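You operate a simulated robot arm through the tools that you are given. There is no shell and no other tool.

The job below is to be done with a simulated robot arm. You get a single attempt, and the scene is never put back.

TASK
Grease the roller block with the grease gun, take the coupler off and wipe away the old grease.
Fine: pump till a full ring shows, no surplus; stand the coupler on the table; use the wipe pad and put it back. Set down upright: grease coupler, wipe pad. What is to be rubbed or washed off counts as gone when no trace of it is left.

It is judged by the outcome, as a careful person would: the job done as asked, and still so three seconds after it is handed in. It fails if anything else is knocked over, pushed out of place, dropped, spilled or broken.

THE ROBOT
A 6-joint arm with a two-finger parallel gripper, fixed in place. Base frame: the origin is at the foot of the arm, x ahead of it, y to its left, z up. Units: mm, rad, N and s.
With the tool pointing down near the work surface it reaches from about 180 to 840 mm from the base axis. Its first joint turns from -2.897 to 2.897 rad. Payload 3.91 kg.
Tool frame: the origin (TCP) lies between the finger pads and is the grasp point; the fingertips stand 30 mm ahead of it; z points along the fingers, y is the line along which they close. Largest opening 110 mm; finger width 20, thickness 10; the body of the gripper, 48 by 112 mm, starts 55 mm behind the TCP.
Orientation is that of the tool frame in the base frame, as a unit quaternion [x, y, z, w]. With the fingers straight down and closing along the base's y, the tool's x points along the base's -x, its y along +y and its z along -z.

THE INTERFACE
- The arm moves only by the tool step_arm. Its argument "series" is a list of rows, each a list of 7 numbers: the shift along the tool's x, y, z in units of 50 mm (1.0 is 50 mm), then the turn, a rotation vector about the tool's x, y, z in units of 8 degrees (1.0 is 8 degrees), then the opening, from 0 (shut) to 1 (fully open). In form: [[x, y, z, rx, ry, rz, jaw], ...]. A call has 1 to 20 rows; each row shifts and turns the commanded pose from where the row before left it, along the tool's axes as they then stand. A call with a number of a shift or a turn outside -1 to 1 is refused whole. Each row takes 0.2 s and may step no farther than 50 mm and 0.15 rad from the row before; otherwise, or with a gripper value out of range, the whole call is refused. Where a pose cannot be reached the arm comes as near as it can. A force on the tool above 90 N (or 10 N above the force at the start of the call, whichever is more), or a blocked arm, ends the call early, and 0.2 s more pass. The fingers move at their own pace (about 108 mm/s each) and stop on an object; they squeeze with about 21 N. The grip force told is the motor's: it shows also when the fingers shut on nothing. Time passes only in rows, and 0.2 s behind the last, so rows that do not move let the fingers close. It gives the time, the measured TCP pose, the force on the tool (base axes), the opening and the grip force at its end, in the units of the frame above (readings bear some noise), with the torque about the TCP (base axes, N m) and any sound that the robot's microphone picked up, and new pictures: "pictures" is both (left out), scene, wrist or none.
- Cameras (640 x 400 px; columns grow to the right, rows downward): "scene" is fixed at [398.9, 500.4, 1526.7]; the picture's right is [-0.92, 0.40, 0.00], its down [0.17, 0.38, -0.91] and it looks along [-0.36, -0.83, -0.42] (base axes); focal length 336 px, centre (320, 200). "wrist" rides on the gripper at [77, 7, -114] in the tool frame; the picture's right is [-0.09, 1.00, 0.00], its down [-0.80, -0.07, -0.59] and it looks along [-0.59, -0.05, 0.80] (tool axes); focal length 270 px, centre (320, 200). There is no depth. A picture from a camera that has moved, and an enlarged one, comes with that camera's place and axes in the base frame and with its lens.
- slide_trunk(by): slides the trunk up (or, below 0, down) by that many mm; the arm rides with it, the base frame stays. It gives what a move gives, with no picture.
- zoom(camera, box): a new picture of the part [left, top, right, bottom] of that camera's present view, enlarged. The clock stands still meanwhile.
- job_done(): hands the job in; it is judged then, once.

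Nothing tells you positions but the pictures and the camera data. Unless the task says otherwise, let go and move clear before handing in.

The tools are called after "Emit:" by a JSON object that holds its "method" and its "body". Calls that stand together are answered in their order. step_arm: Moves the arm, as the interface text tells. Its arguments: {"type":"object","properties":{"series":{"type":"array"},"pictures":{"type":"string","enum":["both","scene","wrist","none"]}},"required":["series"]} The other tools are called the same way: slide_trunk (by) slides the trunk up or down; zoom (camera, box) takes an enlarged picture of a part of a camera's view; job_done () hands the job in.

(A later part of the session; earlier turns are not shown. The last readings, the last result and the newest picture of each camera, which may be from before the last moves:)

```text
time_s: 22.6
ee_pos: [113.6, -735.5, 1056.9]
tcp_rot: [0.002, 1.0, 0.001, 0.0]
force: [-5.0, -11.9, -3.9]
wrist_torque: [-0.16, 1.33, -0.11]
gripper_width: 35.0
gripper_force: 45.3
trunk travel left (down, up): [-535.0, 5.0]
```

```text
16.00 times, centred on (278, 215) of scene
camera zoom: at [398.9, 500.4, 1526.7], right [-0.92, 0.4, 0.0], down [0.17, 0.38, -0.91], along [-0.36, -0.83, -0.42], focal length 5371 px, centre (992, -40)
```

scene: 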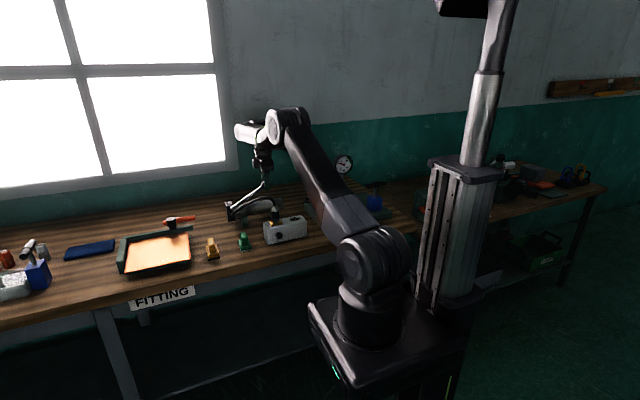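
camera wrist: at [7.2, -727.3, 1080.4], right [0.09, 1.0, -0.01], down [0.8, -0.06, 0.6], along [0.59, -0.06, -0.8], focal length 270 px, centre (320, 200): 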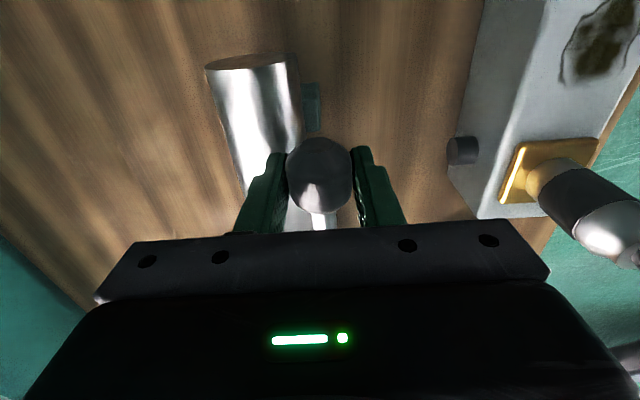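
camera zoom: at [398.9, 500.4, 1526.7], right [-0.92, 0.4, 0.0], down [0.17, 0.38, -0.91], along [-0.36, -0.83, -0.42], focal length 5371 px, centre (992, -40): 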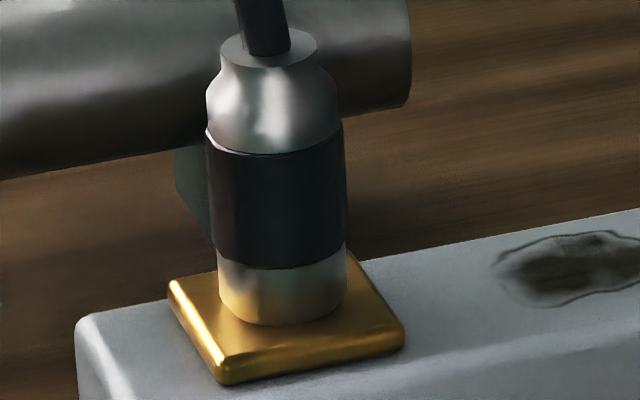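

The lever is back up and no ring shows from this side. I'll check the coupler base from the wrist camera's side too.

Emit:
{"method": "zoom", "body": {"camera": "wrist", "box": [430, 50, 580, 140]}}

Emit:
{"method": "zoom", "body": {"camera": "wrist", "box": [220, 100, 420, 240]}}

```text
4.27 times, centred on (505, 95) of wrist
camera zoom: at [37.8, -728.8, 1173.1], right [0.09, 1.0, 0.0], down [0.8, -0.07, 0.59], along [0.59, -0.05, -0.8], focal length 1153 px, centre (-469, 648)
```

zoom: 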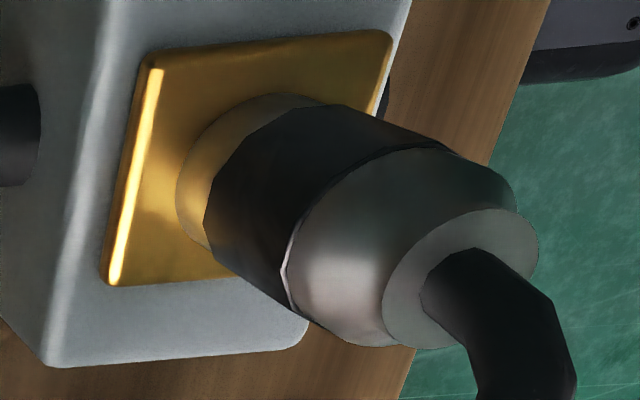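

```text
2.86 times, centred on (320, 170) of wrist
camera zoom: at [37.8, -728.8, 1173.1], right [0.09, 1.0, 0.0], down [0.8, -0.07, 0.59], along [0.59, -0.05, -0.8], focal length 772 px, centre (320, 286)
```

zoom: 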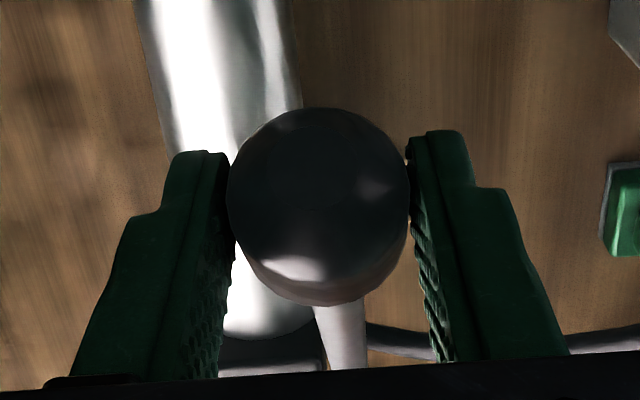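

No ring is visible from either side. I want a fuller stroke, so I'll re-grip the knob nearer the fingertips to keep the fingers off the barrel.

Emit:
{"method": "step_arm", "body": {"series": [[0, 0, 0, 0, 0, 0, 0.5], [0, 0, 0, 0, 0, 0, 0.5], [-0.03, -0.02, -0.18, 0, 0, 0, 0.5], [0, 0, 0, 0, 0, 0, 0.5], [0, 0, 0, 0, 0, 0, 0.5]], "pictures": "none"}}

Emit:
{"method": "zoom", "body": {"camera": "scene", "box": [220, 160, 300, 220]}}

Emit:
{"method": "zoom", "body": {"camera": "wrist", "box": [220, 100, 420, 240]}}

```text
time_s: 23.8
ee_pos: [117.2, -733.9, 1066.9]
tcp_rot: [-0.001, 1.0, 0.0, 0.001]
force: [-0.3, 0.3, 0.0]
wrist_torque: [-0.01, 0.01, 0.01]
gripper_width: 55.4
gripper_force: 0.1
trunk travel left (down, up): [-535.0, 5.0]
```

```text
6.67 times, centred on (260, 190) of scene
camera zoom: at [398.9, 500.4, 1526.7], right [-0.92, 0.4, 0.0], down [0.17, 0.38, -0.91], along [-0.36, -0.83, -0.42], focal length 2238 px, centre (720, 267)
```

zoom: 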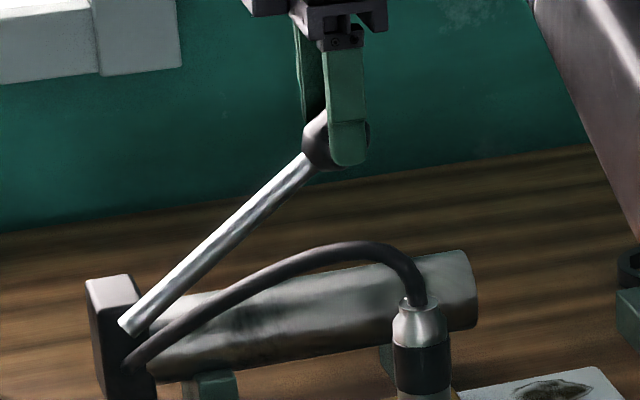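

```text
2.86 times, centred on (320, 170) of wrist
camera zoom: at [40.7, -728.2, 1182.6], right [0.09, 1.0, 0.0], down [0.8, -0.07, 0.59], along [0.59, -0.05, -0.8], focal length 772 px, centre (320, 286)
```

zoom: 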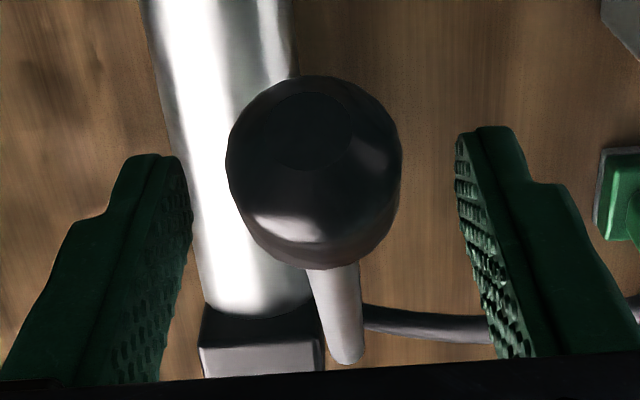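

The lever holds its position when released. I'll push it with closed fingers from above instead, which clears the barrel, and feel for the real bottom stop.

Emit:
{"method": "step_arm", "body": {"series": [[0, 0, -0.4, 0, 0, 0, 0.5], [0, -0.04, -0.3, 0, 0, 0, 0.5], [0, 0, 0, 0, 0, 0, 0], [0, 0, 0, 0, 0, 0, 0], [0, 0, 0, 0, 0, 0, 0], [0.05, 0, 0.1, 0, 0, 0, 0], [0, 0, 0, 0, 0, 0, 0]], "pictures": "wrist"}}

Emit:
{"method": "zoom", "body": {"camera": "scene", "box": [220, 160, 300, 220]}}

```text
time_s: 25.4
ee_pos: [113.4, -736.4, 1096.7]
tcp_rot: [0.0, 1.0, 0.0, 0.0]
force: [0.2, 0.2, 0.2]
wrist_torque: [-0.02, -0.02, 0.0]
gripper_width: 0.0
gripper_force: 21.1
trunk travel left (down, up): [-535.0, 5.0]
camera wrist: at [37.6, -730.4, 1212.2], right [0.09, 1.0, 0.0], down [0.8, -0.07, 0.59], along [0.59, -0.05, -0.8], focal length 270 px, centre (320, 200)
```

wrist: 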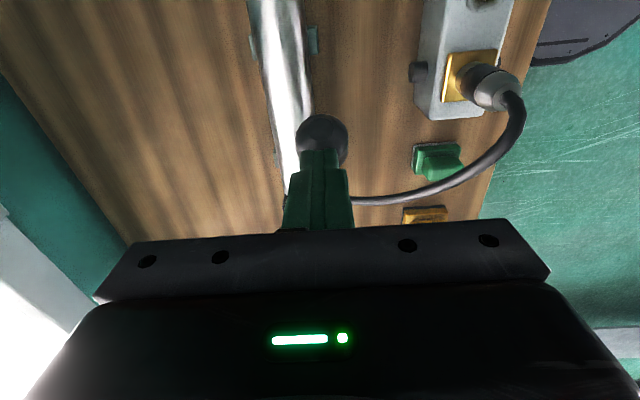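

```text
6.67 times, centred on (260, 190) of scene
camera zoom: at [398.9, 500.4, 1526.7], right [-0.92, 0.4, 0.0], down [0.17, 0.38, -0.91], along [-0.36, -0.83, -0.42], focal length 2238 px, centre (720, 267)
```

zoom: 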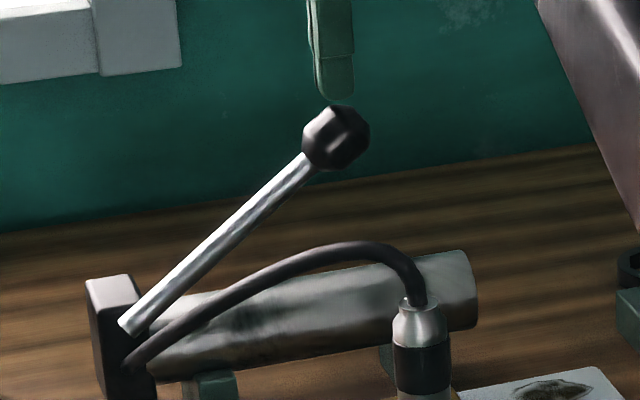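

The tip sits just above the knob. I'll push the lever down along its arc to about 5° above horizontal.

Emit:
{"method": "step_arm", "body": {"series": [[0.07, 0, 0.354, 0, 0, 0, 0], [0.12, 0, 0.19, 0, 0, 0, 0], [0.09, 0, 0.21, 0, 0, 0, 0], [0.09, 0, 0.2, 0, 0, 0, 0], [0.074, 0, 0.22, 0, 0, 0, 0], [0.066, 0, 0.22, 0, 0, 0, 0], [0.04, 0, 0.22, 0, 0, 0, 0], [0.028, 0, 0.22, 0, 0, 0, 0], [0, 0, 0, 0, 0, 0, 0]], "pictures": "none"}}

Emit:
{"method": "zoom", "body": {"camera": "scene", "box": [220, 165, 300, 225]}}

Emit:
{"method": "zoom", "body": {"camera": "scene", "box": [262, 205, 294, 225]}}

```text
time_s: 27.4
ee_pos: [83.9, -737.1, 1005.1]
tcp_rot: [0.0, 1.0, 0.0, 0.0]
force: [0.1, -0.1, 0.3]
wrist_torque: [0.02, -0.02, 0.01]
gripper_width: 0.0
gripper_force: 21.3
trunk travel left (down, up): [-535.0, 5.0]
```

```text
6.67 times, centred on (260, 195) of scene
camera zoom: at [398.9, 500.4, 1526.7], right [-0.92, 0.4, 0.0], down [0.17, 0.38, -0.91], along [-0.36, -0.83, -0.42], focal length 2238 px, centre (720, 233)
```

zoom: 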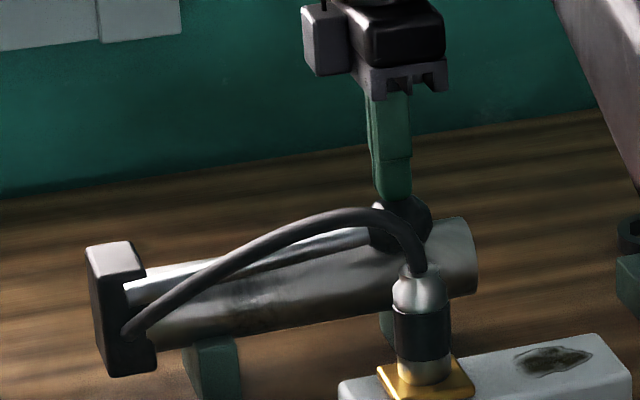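

```text
16.00 times, centred on (278, 215) of scene
camera zoom: at [398.9, 500.4, 1526.7], right [-0.92, 0.4, 0.0], down [0.17, 0.38, -0.91], along [-0.36, -0.83, -0.42], focal length 5371 px, centre (992, -40)
```

zoom: 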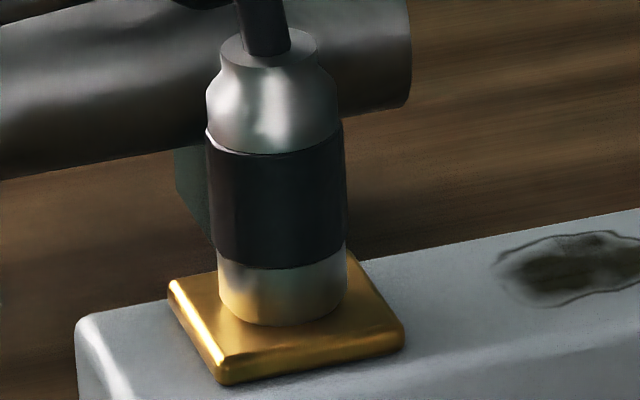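

The lever is at about 4° with no contact force at the moment. I'll push further down in small steps to find the stop.

Emit:
{"method": "step_arm", "body": {"series": [[0.01, 0, 0.12, 0, 0, 0, 0], [0, 0, 0.12, 0, 0, 0, 0], [0, 0, 0, 0, 0, 0, 0]], "pictures": "none"}}

Emit:
{"method": "zoom", "body": {"camera": "scene", "box": [220, 165, 300, 225]}}

Emit:
{"method": "zoom", "body": {"camera": "scene", "box": [262, 205, 294, 225]}}

```text
time_s: 28.2
ee_pos: [84.5, -736.1, 1001.6]
tcp_rot: [0.0, 1.0, -0.006, 0.0]
force: [2.1, -3.4, 46.7]
wrist_torque: [-0.05, 0.05, -0.22]
gripper_width: 0.1
gripper_force: 21.5
trunk travel left (down, up): [-535.0, 5.0]
```

```text
6.67 times, centred on (260, 195) of scene
camera zoom: at [398.9, 500.4, 1526.7], right [-0.92, 0.4, 0.0], down [0.17, 0.38, -0.91], along [-0.36, -0.83, -0.42], focal length 2238 px, centre (720, 233)
```

zoom: 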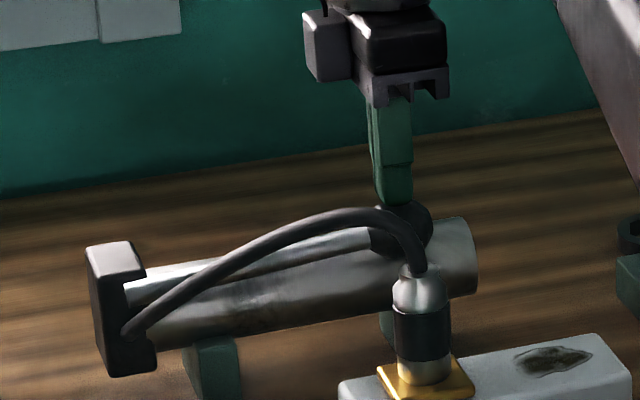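

```text
16.00 times, centred on (278, 215) of scene
camera zoom: at [398.9, 500.4, 1526.7], right [-0.92, 0.4, 0.0], down [0.17, 0.38, -0.91], along [-0.36, -0.83, -0.42], focal length 5371 px, centre (992, -40)
```

zoom: 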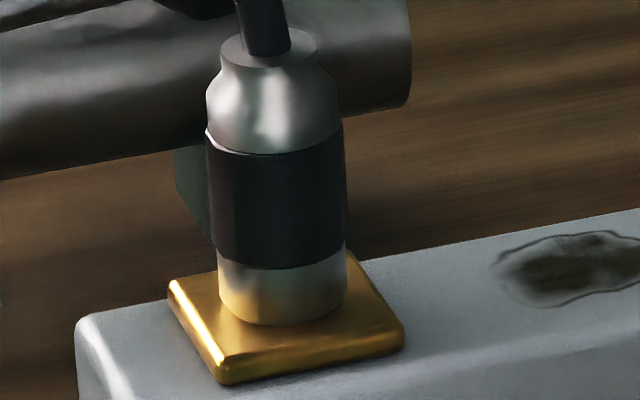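

That's the lever's hard stop: 47 N, centred. The strokes do reach the bottom, so I'll check the nipple from the other side with the wrist camera.

Emit:
{"method": "step_arm", "body": {"series": [[0, 0, -0.3, 0, 0, 0, 0], [0, 0, -0.4, 0, 0, 0, 0]], "pictures": "both"}}

Emit:
{"method": "zoom", "body": {"camera": "wrist", "box": [430, 60, 610, 240]}}

```text
time_s: 28.8
ee_pos: [82.6, -737.2, 1027.1]
tcp_rot: [0.0, 1.0, 0.002, 0.0]
force: [0.1, 3.5, 2.8]
wrist_torque: [0.13, 0.01, 0.02]
gripper_width: 0.0
gripper_force: 21.4
trunk travel left (down, up): [-535.0, 5.0]
camera wrist: at [6.8, -731.6, 1142.8], right [0.09, 1.0, 0.0], down [0.8, -0.07, 0.59], along [0.59, -0.05, -0.8], focal length 270 px, centre (320, 200)
```

scene: 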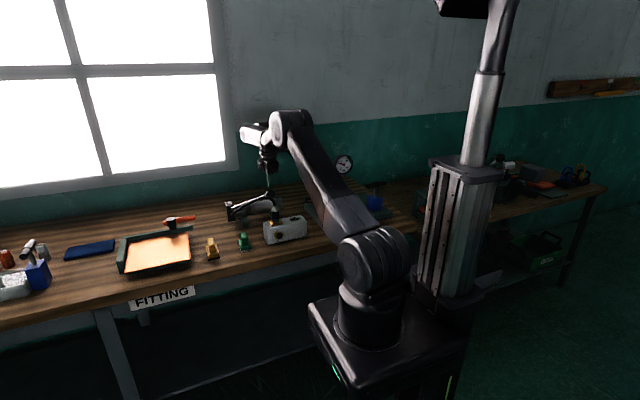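
wrist: 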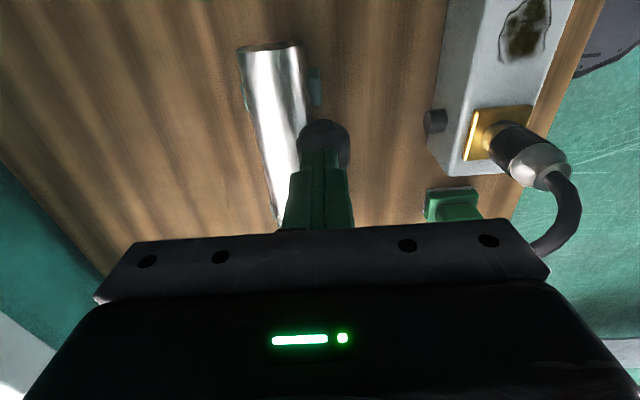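

```text
2.22 times, centred on (520, 150) of wrist
camera zoom: at [6.8, -731.6, 1142.8], right [0.09, 1.0, 0.0], down [0.8, -0.07, 0.59], along [0.59, -0.05, -0.8], focal length 601 px, centre (-124, 311)
```

zoom: 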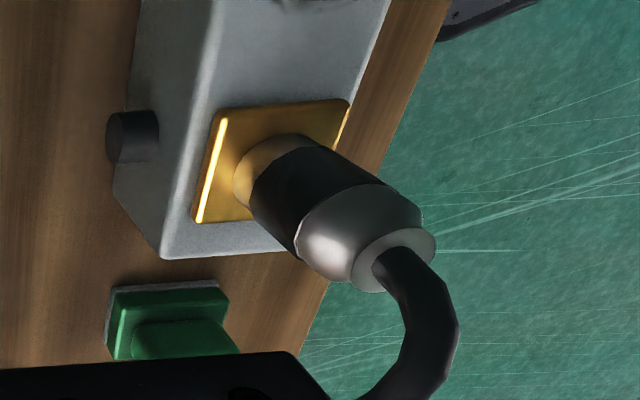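

Nothing shows at the nipple. The ring might instead appear around the black axle stubs on the block's sides, so I'll check those.

Emit:
{"method": "zoom", "body": {"camera": "scene", "box": [262, 212, 310, 246]}}

Emit:
{"method": "zoom", "body": {"camera": "wrist", "box": [410, 80, 480, 150]}}

```text
11.76 times, centred on (286, 229) of scene
camera zoom: at [398.9, 500.4, 1526.7], right [-0.92, 0.4, 0.0], down [0.17, 0.38, -0.91], along [-0.36, -0.83, -0.42], focal length 3949 px, centre (720, -141)
```

zoom: 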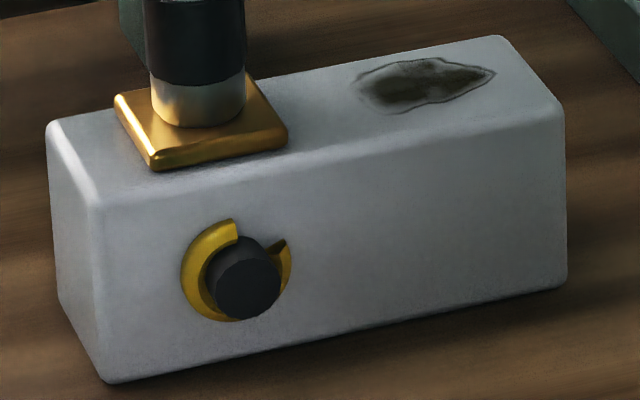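

```text
5.71 times, centred on (445, 115) of wrist
camera zoom: at [6.8, -731.6, 1142.8], right [0.09, 1.0, 0.0], down [0.8, -0.07, 0.59], along [0.59, -0.05, -0.8], focal length 1544 px, centre (-394, 686)
```

zoom: 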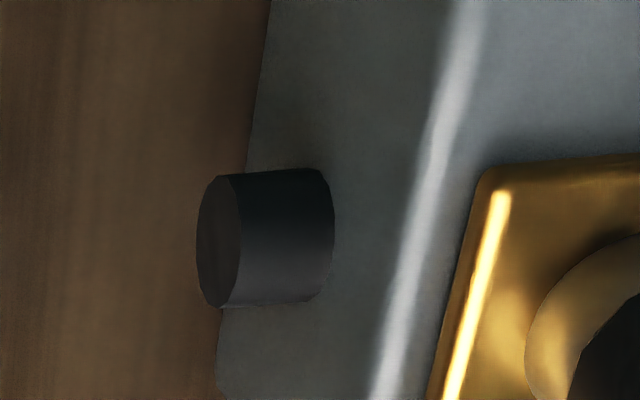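

Found it: a yellow grease ring is forming around the front axle, with a gap at the top right. I'll take a close look to measure what's left.

Emit:
{"method": "zoom", "body": {"camera": "scene", "box": [274, 228, 290, 241]}}

```text
16.00 times, centred on (282, 234) of scene
camera zoom: at [398.9, 500.4, 1526.7], right [-0.92, 0.4, 0.0], down [0.17, 0.38, -0.91], along [-0.36, -0.83, -0.42], focal length 5371 px, centre (928, -352)
```

zoom: 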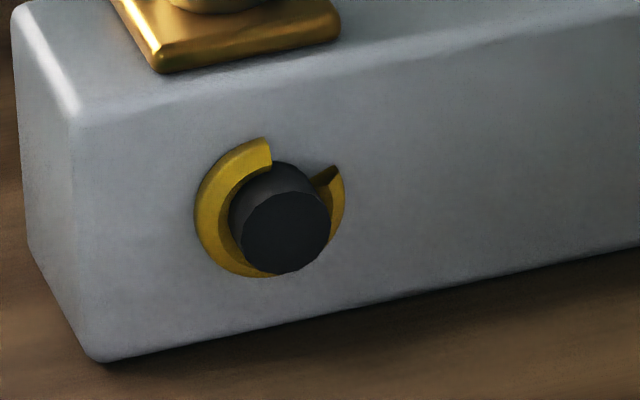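

The ring is about 300° complete with a 60° gap after two strokes of roughly 33° each. I need only about 13° more lever travel, so I'll re-grip the knob, lift it, then lower it in small steps while watching.

Emit:
{"method": "step_arm", "body": {"series": [[0, 0.03, 0, 0, 0, 0, 0.5], [0, 0, 0, 0, 0, 0, 0.5], [-0.02, 0, 0.52, 0, 0, 0, 0.5], [0, 0, 0.52, 0, 0, 0, 0.5], [0, 0, 0, 0, 0, 0, 0.1], [0, 0, 0, 0, 0, 0, 0.1], [0, 0, 0, 0, 0, 0, 0.1]], "pictures": "wrist"}}

Emit:
{"method": "zoom", "body": {"camera": "scene", "box": [220, 165, 300, 225]}}

Emit:
{"method": "zoom", "body": {"camera": "scene", "box": [274, 228, 290, 241]}}

```text
time_s: 30.4
ee_pos: [83.8, -735.5, 974.5]
tcp_rot: [0.0, 1.0, 0.001, 0.0]
force: [-3.4, -4.0, 3.0]
wrist_torque: [-0.03, -0.12, -0.07]
gripper_width: 34.8
gripper_force: 44.8
trunk travel left (down, up): [-535.0, 5.0]
camera wrist: at [8.5, -728.7, 1091.5], right [0.09, 1.0, 0.0], down [0.8, -0.07, 0.59], along [0.59, -0.05, -0.8], focal length 270 px, centre (320, 200)
```

wrist: 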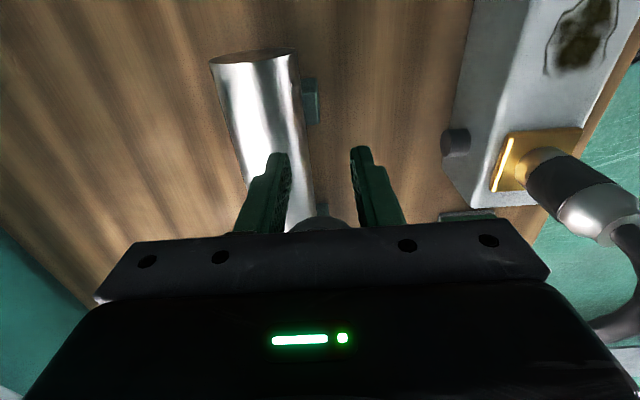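

```text
6.67 times, centred on (260, 195) of scene
camera zoom: at [398.9, 500.4, 1526.7], right [-0.92, 0.4, 0.0], down [0.17, 0.38, -0.91], along [-0.36, -0.83, -0.42], focal length 2238 px, centre (720, 233)
```

zoom: 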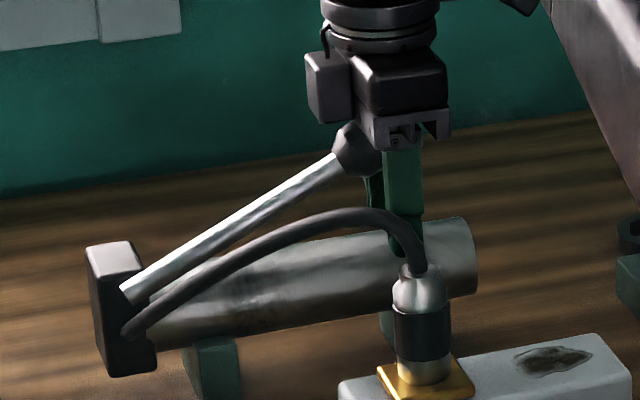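

```text
16.00 times, centred on (282, 234) of scene
camera zoom: at [398.9, 500.4, 1526.7], right [-0.92, 0.4, 0.0], down [0.17, 0.38, -0.91], along [-0.36, -0.83, -0.42], focal length 5371 px, centre (928, -352)
```

zoom: 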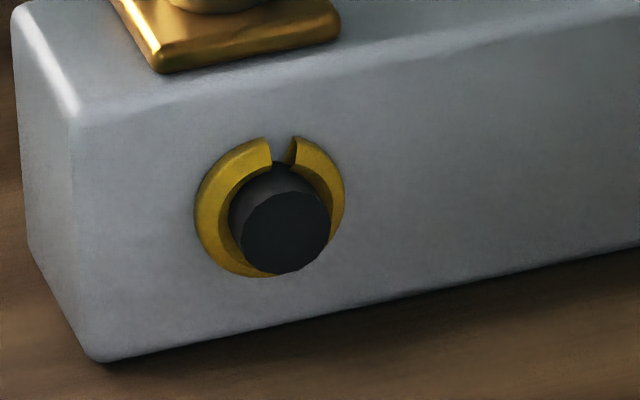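

The lever does spring back slowly. My descent nudged it down again, and the ring is now about 340° with a 20° gap. I'll open, rise straight up so nothing presses the lever, and let it return.

Emit:
{"method": "step_arm", "body": {"series": [[0, 0, 0, 0, 0, 0, 0.6], [0, 0, -0.1, 0, 0, 0, 0.6], [0, 0, -0.5, 0, 0, 0, 0.6], [0, 0, -0.7, 0, 0, 0, 0.6], [0, 0, -0.7, 0, 0, 0, 0.6], [0, 0, -0.6, 0, 0, 0, 0.6], [0, 0, 0, 0, 0, 0, 0], [0, 0, 0, 0, 0, 0, 0]], "pictures": "wrist"}}

Emit:
{"method": "zoom", "body": {"camera": "scene", "box": [220, 155, 300, 225]}}

Emit:
{"method": "zoom", "body": {"camera": "scene", "box": [274, 228, 290, 241]}}

```text
time_s: 32.2
ee_pos: [87.2, -735.8, 1106.7]
tcp_rot: [0.0, 1.0, 0.0, 0.0]
force: [0.7, 0.3, 0.0]
wrist_torque: [0.03, -0.02, -0.02]
gripper_width: 0.2
gripper_force: 21.3
trunk travel left (down, up): [-535.0, 5.0]
camera wrist: at [11.3, -729.9, 1221.7], right [0.09, 1.0, 0.0], down [0.8, -0.07, 0.59], along [0.59, -0.05, -0.8], focal length 270 px, centre (320, 200)
```

wrist: 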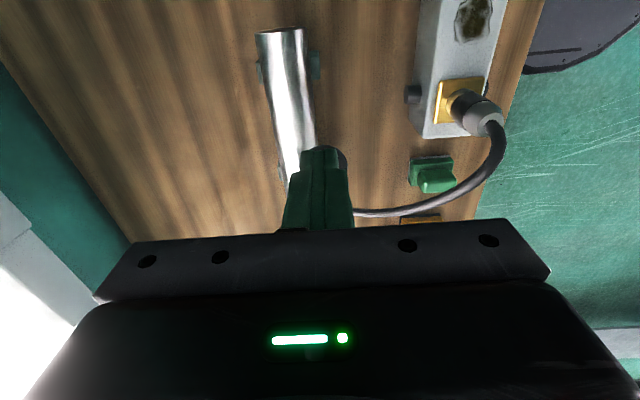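

```text
5.71 times, centred on (260, 190) of scene
camera zoom: at [398.9, 500.4, 1526.7], right [-0.92, 0.4, 0.0], down [0.17, 0.38, -0.91], along [-0.36, -0.83, -0.42], focal length 1918 px, centre (663, 257)
```

zoom: 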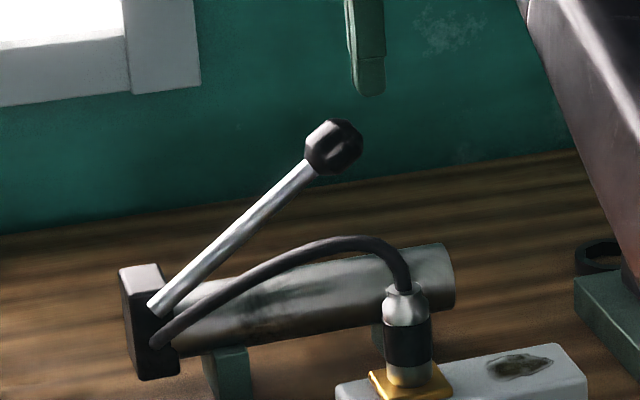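

```text
16.00 times, centred on (282, 234) of scene
camera zoom: at [398.9, 500.4, 1526.7], right [-0.92, 0.4, 0.0], down [0.17, 0.38, -0.91], along [-0.36, -0.83, -0.42], focal length 5371 px, centre (928, -352)
```

zoom: 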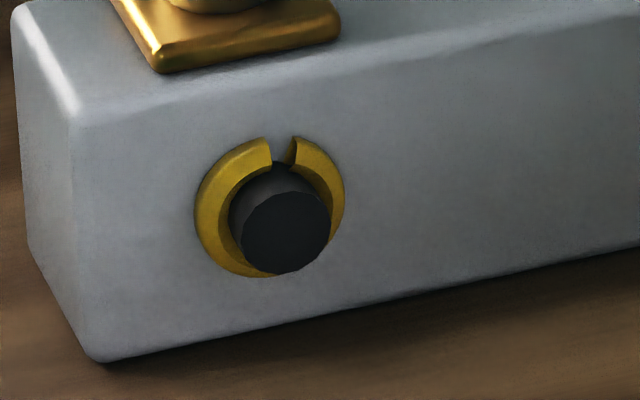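

The lever is back at its top and the gap is unchanged at about 20°. I'll place the closed fingertips over the knob and push down a few millimetres at a time.

Emit:
{"method": "step_arm", "body": {"series": [[-0.27, 0, 0, 0, 0, 0, 0], [-0.27, 0, 0.1, 0, 0, 0, 0], [0, 0, 0.2, 0, 0, 0, 0], [0, 0, 0.1, 0, 0, 0, 0], [0, 0, 0, 0, 0, 0, 0]], "pictures": "none"}}

Emit:
{"method": "zoom", "body": {"camera": "scene", "box": [220, 155, 300, 225]}}

Emit:
{"method": "zoom", "body": {"camera": "scene", "box": [274, 228, 290, 241]}}

```text
time_s: 33.4
ee_pos: [111.6, -734.8, 1085.1]
tcp_rot: [0.0, 1.0, 0.0, 0.0]
force: [-1.0, -0.6, 0.6]
wrist_torque: [0.02, 0.0, 0.01]
gripper_width: 0.0
gripper_force: 21.4
trunk travel left (down, up): [-535.0, 5.0]
```

```text
5.71 times, centred on (260, 190) of scene
camera zoom: at [398.9, 500.4, 1526.7], right [-0.92, 0.4, 0.0], down [0.17, 0.38, -0.91], along [-0.36, -0.83, -0.42], focal length 1918 px, centre (663, 257)
```

zoom: 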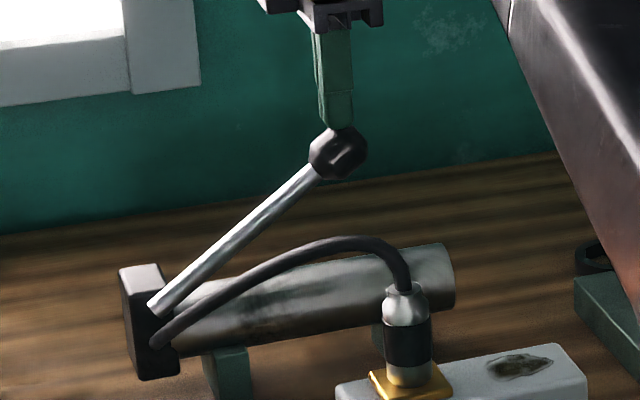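

```text
16.00 times, centred on (282, 234) of scene
camera zoom: at [398.9, 500.4, 1526.7], right [-0.92, 0.4, 0.0], down [0.17, 0.38, -0.91], along [-0.36, -0.83, -0.42], focal length 5371 px, centre (928, -352)
```

zoom: 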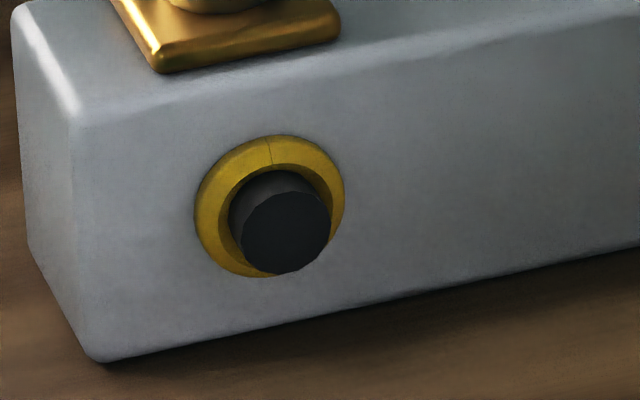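

The ring now closes fully around the axle with no drip visible. I'll lift straight away from the lever and check again.

Emit:
{"method": "step_arm", "body": {"series": [[0, 0, -0.5, 0, 0, 0, 0], [0, 0, -0.7, 0, 0, 0, 0], [0, 0.5, -0.5, 0, 0, 0, 0], [0, 0.5, 0, 0, 0, 0, 0]], "pictures": "both"}}

Emit:
{"method": "zoom", "body": {"camera": "scene", "box": [276, 228, 286, 236]}}

Emit:
{"method": "zoom", "body": {"camera": "scene", "box": [220, 155, 315, 250]}}

```text
time_s: 34.4
ee_pos: [113.5, -686.5, 1173.0]
tcp_rot: [0.0, 1.0, 0.0, 0.0]
force: [0.3, -0.1, 0.5]
wrist_torque: [-0.05, 0.01, 0.0]
gripper_width: 0.0
gripper_force: 20.9
trunk travel left (down, up): [-535.0, 5.0]
camera wrist: at [37.9, -680.1, 1289.3], right [0.09, 1.0, 0.0], down [0.8, -0.07, 0.59], along [0.59, -0.05, -0.8], focal length 270 px, centre (320, 200)
```

scene: 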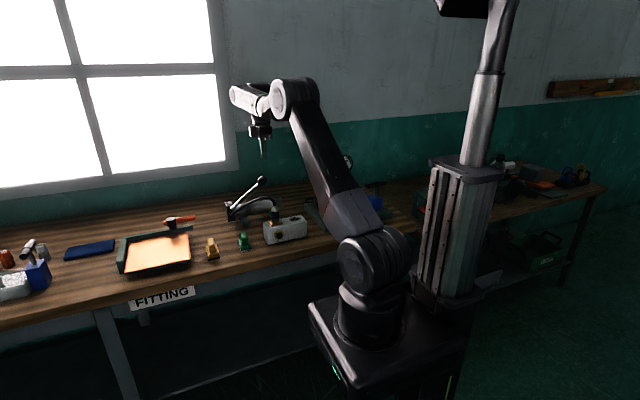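
wrist: 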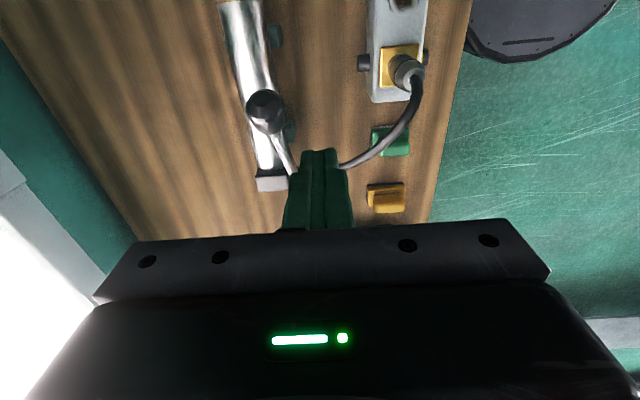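

```text
16.00 times, centred on (281, 232) of scene
camera zoom: at [398.9, 500.4, 1526.7], right [-0.92, 0.4, 0.0], down [0.17, 0.38, -0.91], along [-0.36, -0.83, -0.42], focal length 5371 px, centre (944, -312)
```

zoom: 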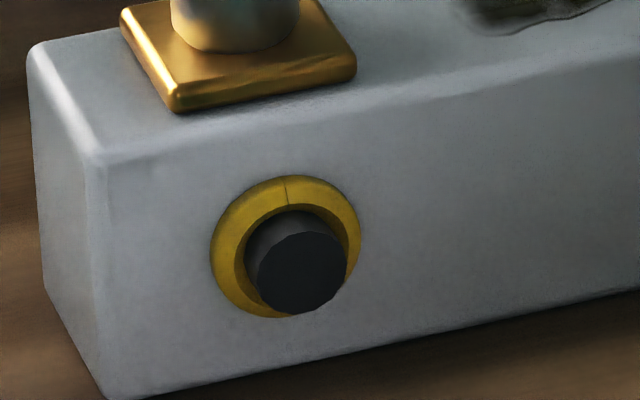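

```text
4.21 times, centred on (268, 202) of scene
camera zoom: at [398.9, 500.4, 1526.7], right [-0.92, 0.4, 0.0], down [0.17, 0.38, -0.91], along [-0.36, -0.83, -0.42], focal length 1414 px, centre (541, 190)
```

zoom: 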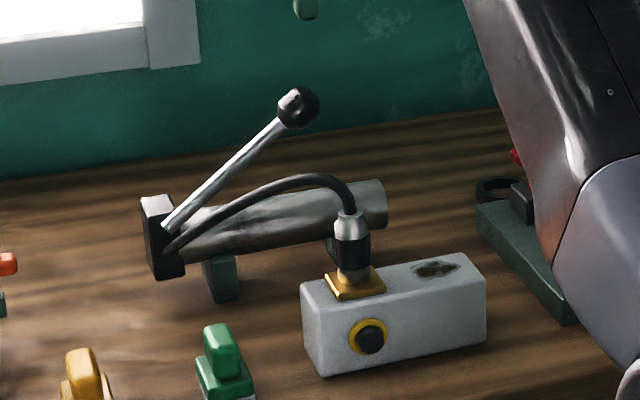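

The ring is full and no surplus shows. Next is the coupler: I'll move back, turn the tool so the camera is on the far and upper side, and tilt about 40° so I can reach in from the robot side under the hose.

Emit:
{"method": "step_arm", "body": {"series": [[0, 0.85, 0.1, 0, 0, 0, 0.3], [0, 0.85, 0.1, 0, 0, 0, 0.6], [0, 0.85, 0.1, 0, 0, 0, 0.6], [0, 0.85, 0.1, 0, 0, 0, 0.6], [0, 0.7, 0.1, 0, 0, 0, 0.6], [0, 0, 0, 0, 0, -1, 0.6], [0, 0, 0, 0, 0, -1, 0.6], [0, 0, 0, 0, 0, -1, 0.6], [0, 0, 0, 0, 0, -1, 0.6], [0, 0, 0, 0, 0, -1, 0.6], [0, 0, 0, 0, 0, -1, 0.6], [0, 0, 0, 0, 0, -1, 0.6], [0, 0, 0, 0, 0, -1, 0.6], [0, 0, 0, 0, 0, -1, 0.6], [0, 0, 0, 0, 0, -1, 0.6], [0, 0, 0, 0, 0, -1, 0.6], [0, 0, 0, 0, 0, -0.25, 0.6], [0, 0, 0, 0, 0, 0, 0.6]], "pictures": "both"}}

```text
time_s: 38.2
ee_pos: [112.4, -479.8, 1145.5]
tcp_rot: [0.708, -0.707, 0.0, 0.0]
force: [0.0, -0.1, 0.0]
wrist_torque: [0.02, -0.02, 0.0]
gripper_width: 66.2
gripper_force: 0.0
trunk travel left (down, up): [-535.0, 5.0]
camera wrist: at [106.5, -558.4, 1261.4], right [-1.0, 0.09, 0.0], down [0.07, 0.8, 0.59], along [0.05, 0.59, -0.8], focal length 270 px, centre (320, 200)
```

scene: 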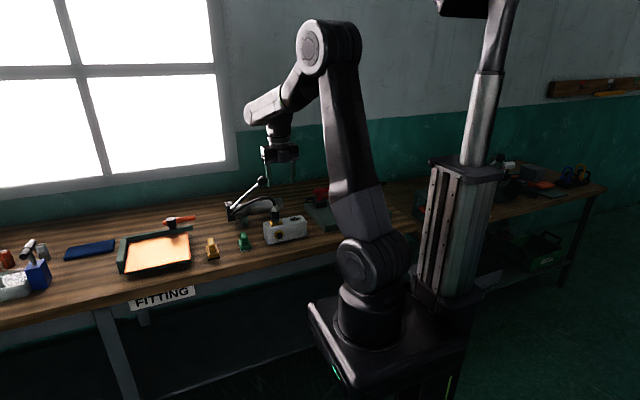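
wrist: 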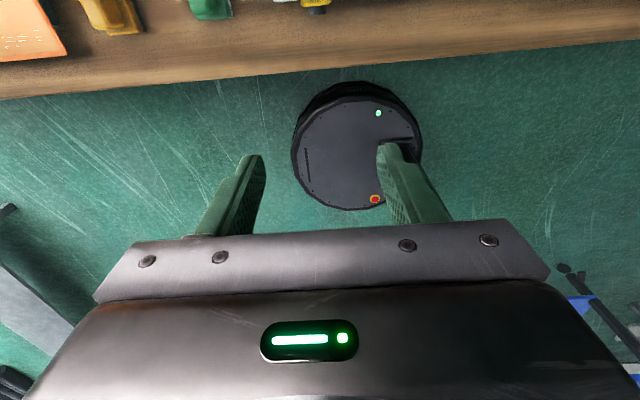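

The turn worked. Now I'll tilt 40° so the fingers point down and toward the wall, and look at the coupler.

Emit:
{"method": "step_arm", "body": {"series": [[0, 0, 0, 0, 1, 0, 0.6], [0, 0, 0, 0, 1, 0, 0.6], [0, 0, 0, 0, 1, 0, 0.6], [0, 0, 0, 0, 1, 0, 0.6], [0, 0, 0, 0, 1, 0, 0.6], [0, 0, 0, 0, 0, 0, 0.6]], "pictures": "both"}}

```text
time_s: 39.6
ee_pos: [112.0, -479.0, 1146.1]
tcp_rot: [-0.665, 0.665, -0.242, -0.241]
force: [0.4, -0.3, 0.3]
wrist_torque: [0.02, 0.01, 0.02]
gripper_width: 65.9
gripper_force: 0.0
trunk travel left (down, up): [-535.0, 5.0]
camera wrist: at [107.2, -466.0, 1284.5], right [-1.0, 0.07, -0.06], down [0.07, 1.0, -0.06], along [0.05, -0.06, -1.0], focal length 270 px, centre (320, 200)
```

scene: 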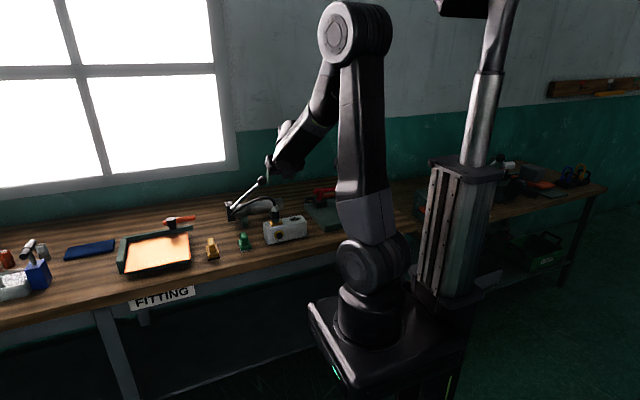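
wrist: 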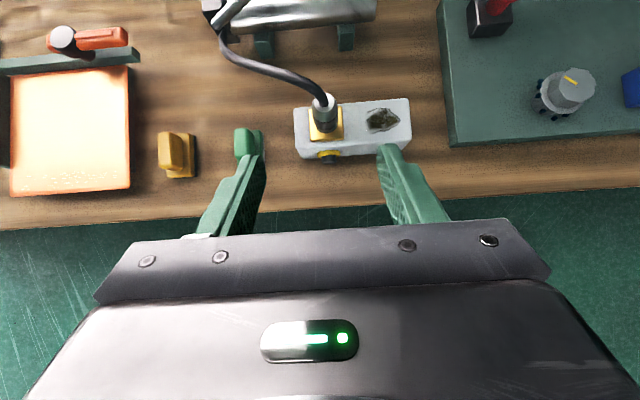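

This is a near-vertical view of the bench. I'll enlarge the block, coupler and the space beside it for measuring.

Emit:
{"method": "zoom", "body": {"camera": "wrist", "box": [200, 0, 424, 170]}}

Emit:
{"method": "zoom", "body": {"camera": "wrist", "box": [280, 80, 420, 170]}}

```text
2.35 times, centred on (312, 85) of wrist
camera zoom: at [107.2, -466.0, 1284.5], right [-1.0, 0.07, -0.06], down [0.07, 1.0, -0.06], along [0.05, -0.06, -1.0], focal length 636 px, centre (339, 471)
```

zoom: 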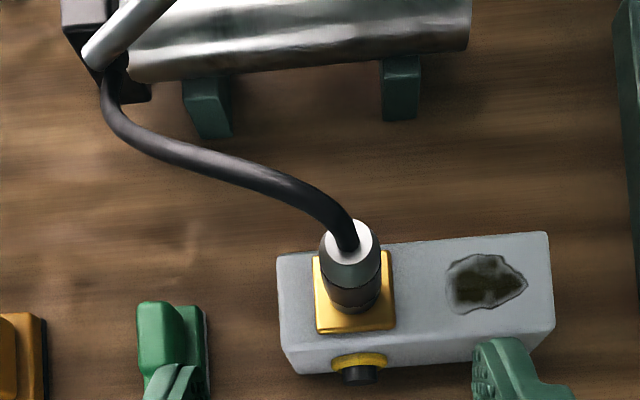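

```text
4.44 times, centred on (350, 125) of wrist
camera zoom: at [107.2, -466.0, 1284.5], right [-1.0, 0.07, -0.06], down [0.07, 1.0, -0.06], along [0.05, -0.06, -1.0], focal length 1201 px, centre (187, 533)
```

zoom: 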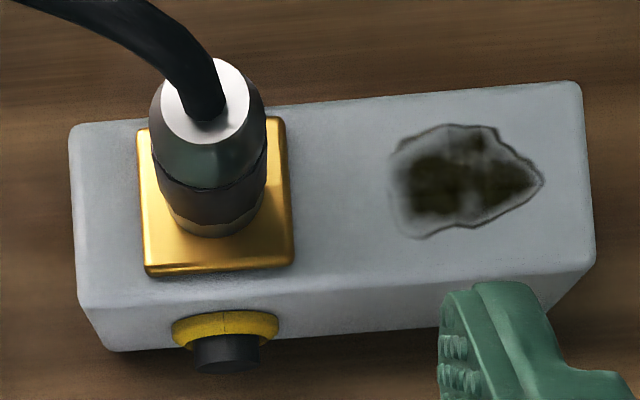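

The coupler's axis is at about (110.7,-597.5), top near z 978, base near 908. I'll move to a pre-grasp point 110 mm back along the approach line.

Emit:
{"method": "step_arm", "body": {"series": [[-0.25, 0.01, 0.79, 0, 0, 0, 0.6], [-0.25, 0.01, 0.79, 0, 0, 0, 0.6], [-0.23, 0.01, 0.78, 0, 0, 0, 0.6], [0, 0, 0, 0, 0, 0, 0.6]], "pictures": "both"}}

Emit:
{"method": "zoom", "body": {"camera": "scene", "box": [230, 160, 330, 250]}}

```text
time_s: 40.6
ee_pos: [121.2, -528.2, 1036.8]
tcp_rot: [-0.664, 0.666, -0.238, -0.245]
force: [0.2, 0.2, 0.2]
wrist_torque: [-0.02, 0.01, 0.01]
gripper_width: 66.0
gripper_force: 0.0
out of reach, approached as far as the arm can: row 3
trunk travel left (down, up): [-535.0, 5.0]
camera wrist: at [116.7, -515.5, 1175.6], right [-1.0, 0.07, -0.05], down [0.08, 1.0, -0.06], along [0.04, -0.06, -1.0], focal length 270 px, centre (320, 200)
```

scene: 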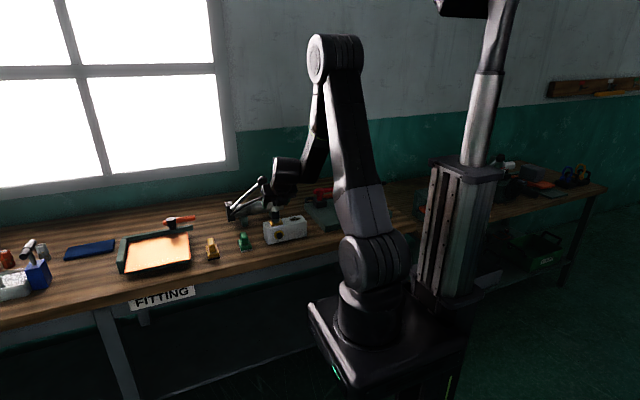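
wrist: 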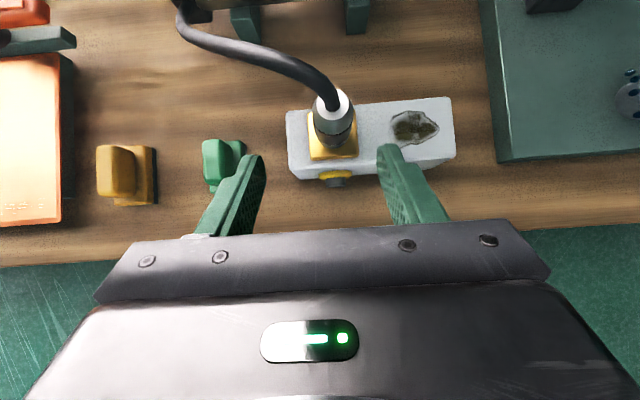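

```text
4.44 times, centred on (280, 205) of scene
camera zoom: at [398.9, 500.4, 1526.7], right [-0.92, 0.4, 0.0], down [0.17, 0.38, -0.91], along [-0.36, -0.83, -0.42], focal length 1492 px, centre (498, 178)
```

zoom: 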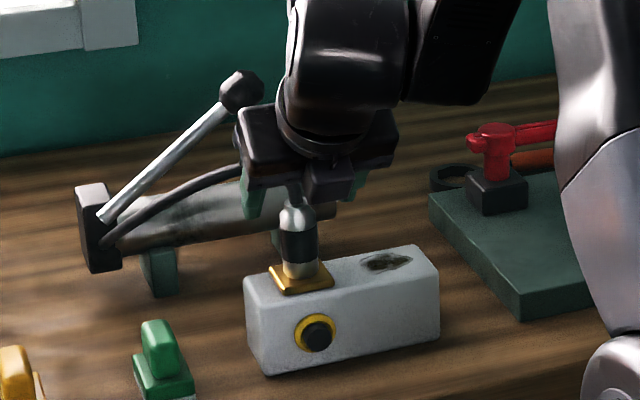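

The last row hit a wrist limit because the forearm is too steep for this tilt. I'll back up the same way and lower the trunk so the arm has a better posture.

Emit:
{"method": "step_arm", "body": {"series": [[0.23, -0.01, -0.78, 0, 0, 0, 0.6], [0.25, -0.01, -0.79, 0, 0, 0, 0.6], [0.25, -0.01, -0.79, 0, 0, 0, 0.6], [0, 0, 0, 0, 0, 0, 0.6]], "pictures": "none"}}

Emit:
{"method": "slide_trunk", "body": {"by": -110}}

Emit:
{"method": "step_arm", "body": {"series": [[0.5, 0, -0.6, 0, 0, 0, 0.6], [0.5, 0, -0.6, 0, 0, 0, 0.6], [0.25, 0, -0.3, 0, 0, 0, 0.6], [0, 0, 0, 0, 0, 0, 0.6]], "pictures": "both"}}

```text
time_s: 41.6
ee_pos: [124.2, -483.2, 1153.0]
tcp_rot: [0.666, -0.663, 0.241, 0.242]
force: [0.1, -0.1, 1.0]
wrist_torque: [0.0, -0.03, 0.03]
gripper_width: 66.0
gripper_force: 0.2
trunk travel left (down, up): [-535.0, 5.0]
```

```text
time_s: 43.0
ee_pos: [123.5, -481.6, 1041.5]
tcp_rot: [-0.664, 0.665, -0.242, -0.242]
force: [0.5, 0.3, 0.0]
wrist_torque: [0.03, 0.02, 0.01]
gripper_width: 66.1
gripper_force: 0.0
trunk travel left (down, up): [-425.0, 115.0]
```

```text
time_s: 44.0
ee_pos: [124.4, -484.0, 1140.5]
tcp_rot: [0.664, -0.664, 0.242, 0.242]
force: [0.0, 1.6, -0.6]
wrist_torque: [0.04, 0.01, -0.03]
gripper_width: 66.1
gripper_force: 0.0
trunk travel left (down, up): [-425.0, 115.0]
camera wrist: at [118.3, -469.8, 1278.5], right [-1.0, 0.07, -0.06], down [0.07, 1.0, -0.06], along [0.05, -0.06, -1.0], focal length 270 px, centre (320, 200)
```

scene: 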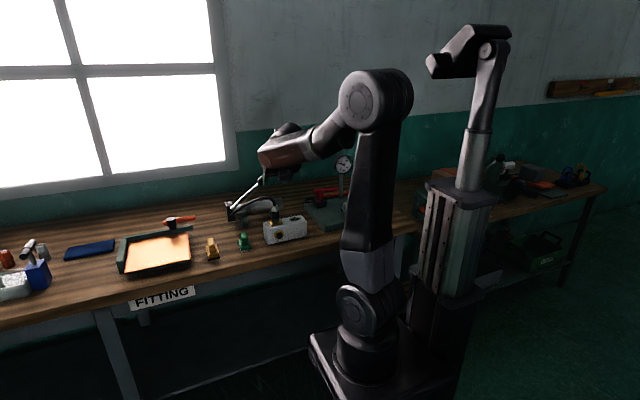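
wrist: 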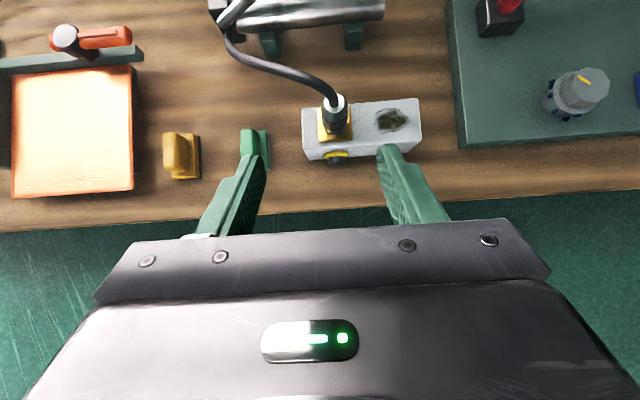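

Posture is better now. I'll lower the trunk another 100 mm, keeping well clear at y≈-484.

Emit:
{"method": "slide_trunk", "body": {"by": -100}}

Emit:
{"method": "step_arm", "body": {"series": [[0, 0, 0, 0, 0, 0, 0.6]], "pictures": "none"}}

```text
time_s: 45.4
ee_pos: [124.0, -484.3, 1040.1]
tcp_rot: [-0.664, 0.665, -0.241, -0.242]
force: [-0.6, 0.4, 0.6]
wrist_torque: [-0.03, 0.01, 0.02]
gripper_width: 65.9
gripper_force: 0.1
trunk travel left (down, up): [-325.0, 215.0]
```

```text
time_s: 45.8
ee_pos: [123.5, -484.9, 1039.9]
tcp_rot: [0.665, -0.664, 0.242, 0.242]
force: [-0.7, 0.3, -0.3]
wrist_torque: [-0.03, 0.01, 0.03]
gripper_width: 66.0
gripper_force: 0.0
trunk travel left (down, up): [-325.0, 215.0]
```

The orientation holds exactly. Next is the pre-grasp point 80 mm back from the coupler.

Emit:
{"method": "step_arm", "body": {"series": [[0.183, 0.087, 0.42, 0, 0, 0, 0.6], [0.183, 0.087, 0.42, 0, 0, 0, 0.6], [0.183, 0.087, 0.42, 0, 0, 0, 0.6], [0, 0, 0, 0, 0, 0, 0.6]], "pictures": "both"}}

Emit:
{"method": "zoom", "body": {"camera": "wrist", "box": [200, 60, 440, 230]}}

Emit:
{"method": "zoom", "body": {"camera": "scene", "box": [230, 160, 330, 250]}}

```text
time_s: 46.8
ee_pos: [109.9, -546.1, 1007.6]
tcp_rot: [0.665, -0.664, 0.242, 0.242]
force: [0.4, -0.5, -1.5]
wrist_torque: [-0.05, 0.01, 0.0]
gripper_width: 65.8
gripper_force: 0.0
trunk travel left (down, up): [-325.0, 215.0]
camera wrist: at [103.7, -531.9, 1146.3], right [-1.0, 0.07, -0.06], down [0.07, 1.0, -0.06], along [0.05, -0.06, -1.0], focal length 270 px, centre (320, 200)
```

scene: 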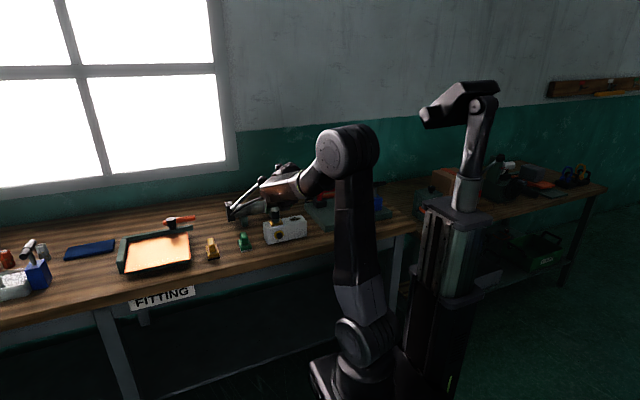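
wrist: 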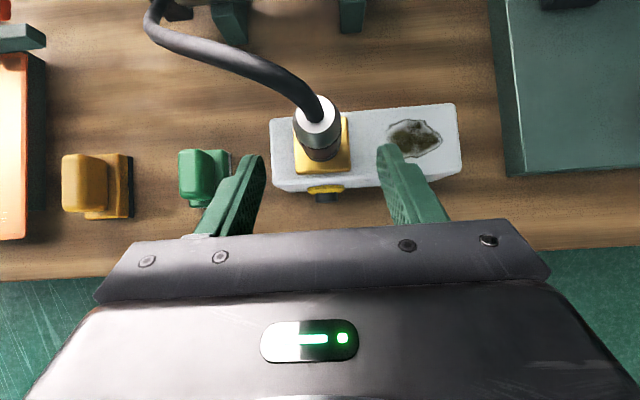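

```text
2.35 times, centred on (320, 145) of wrist
camera zoom: at [103.7, -531.9, 1146.3], right [-1.0, 0.07, -0.06], down [0.07, 1.0, -0.06], along [0.05, -0.06, -1.0], focal length 636 px, centre (320, 329)
```

zoom: 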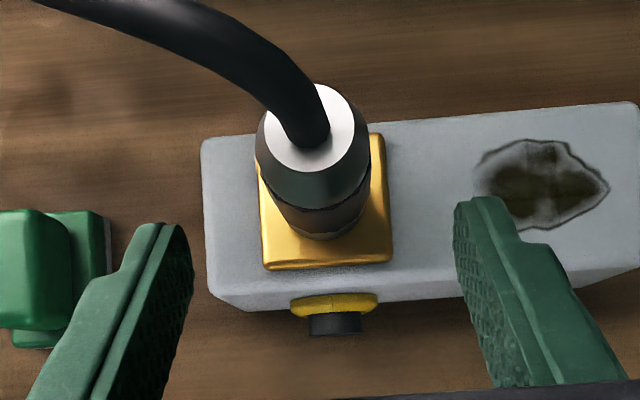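

```text
4.44 times, centred on (280, 205) of scene
camera zoom: at [398.9, 500.4, 1526.7], right [-0.92, 0.4, 0.0], down [0.17, 0.38, -0.91], along [-0.36, -0.83, -0.42], focal length 1492 px, centre (498, 178)
```

zoom: 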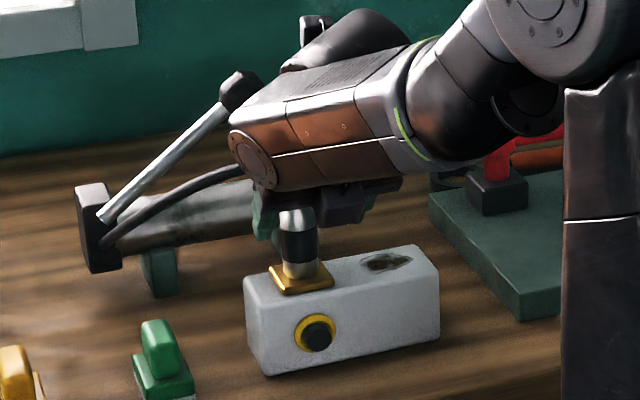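

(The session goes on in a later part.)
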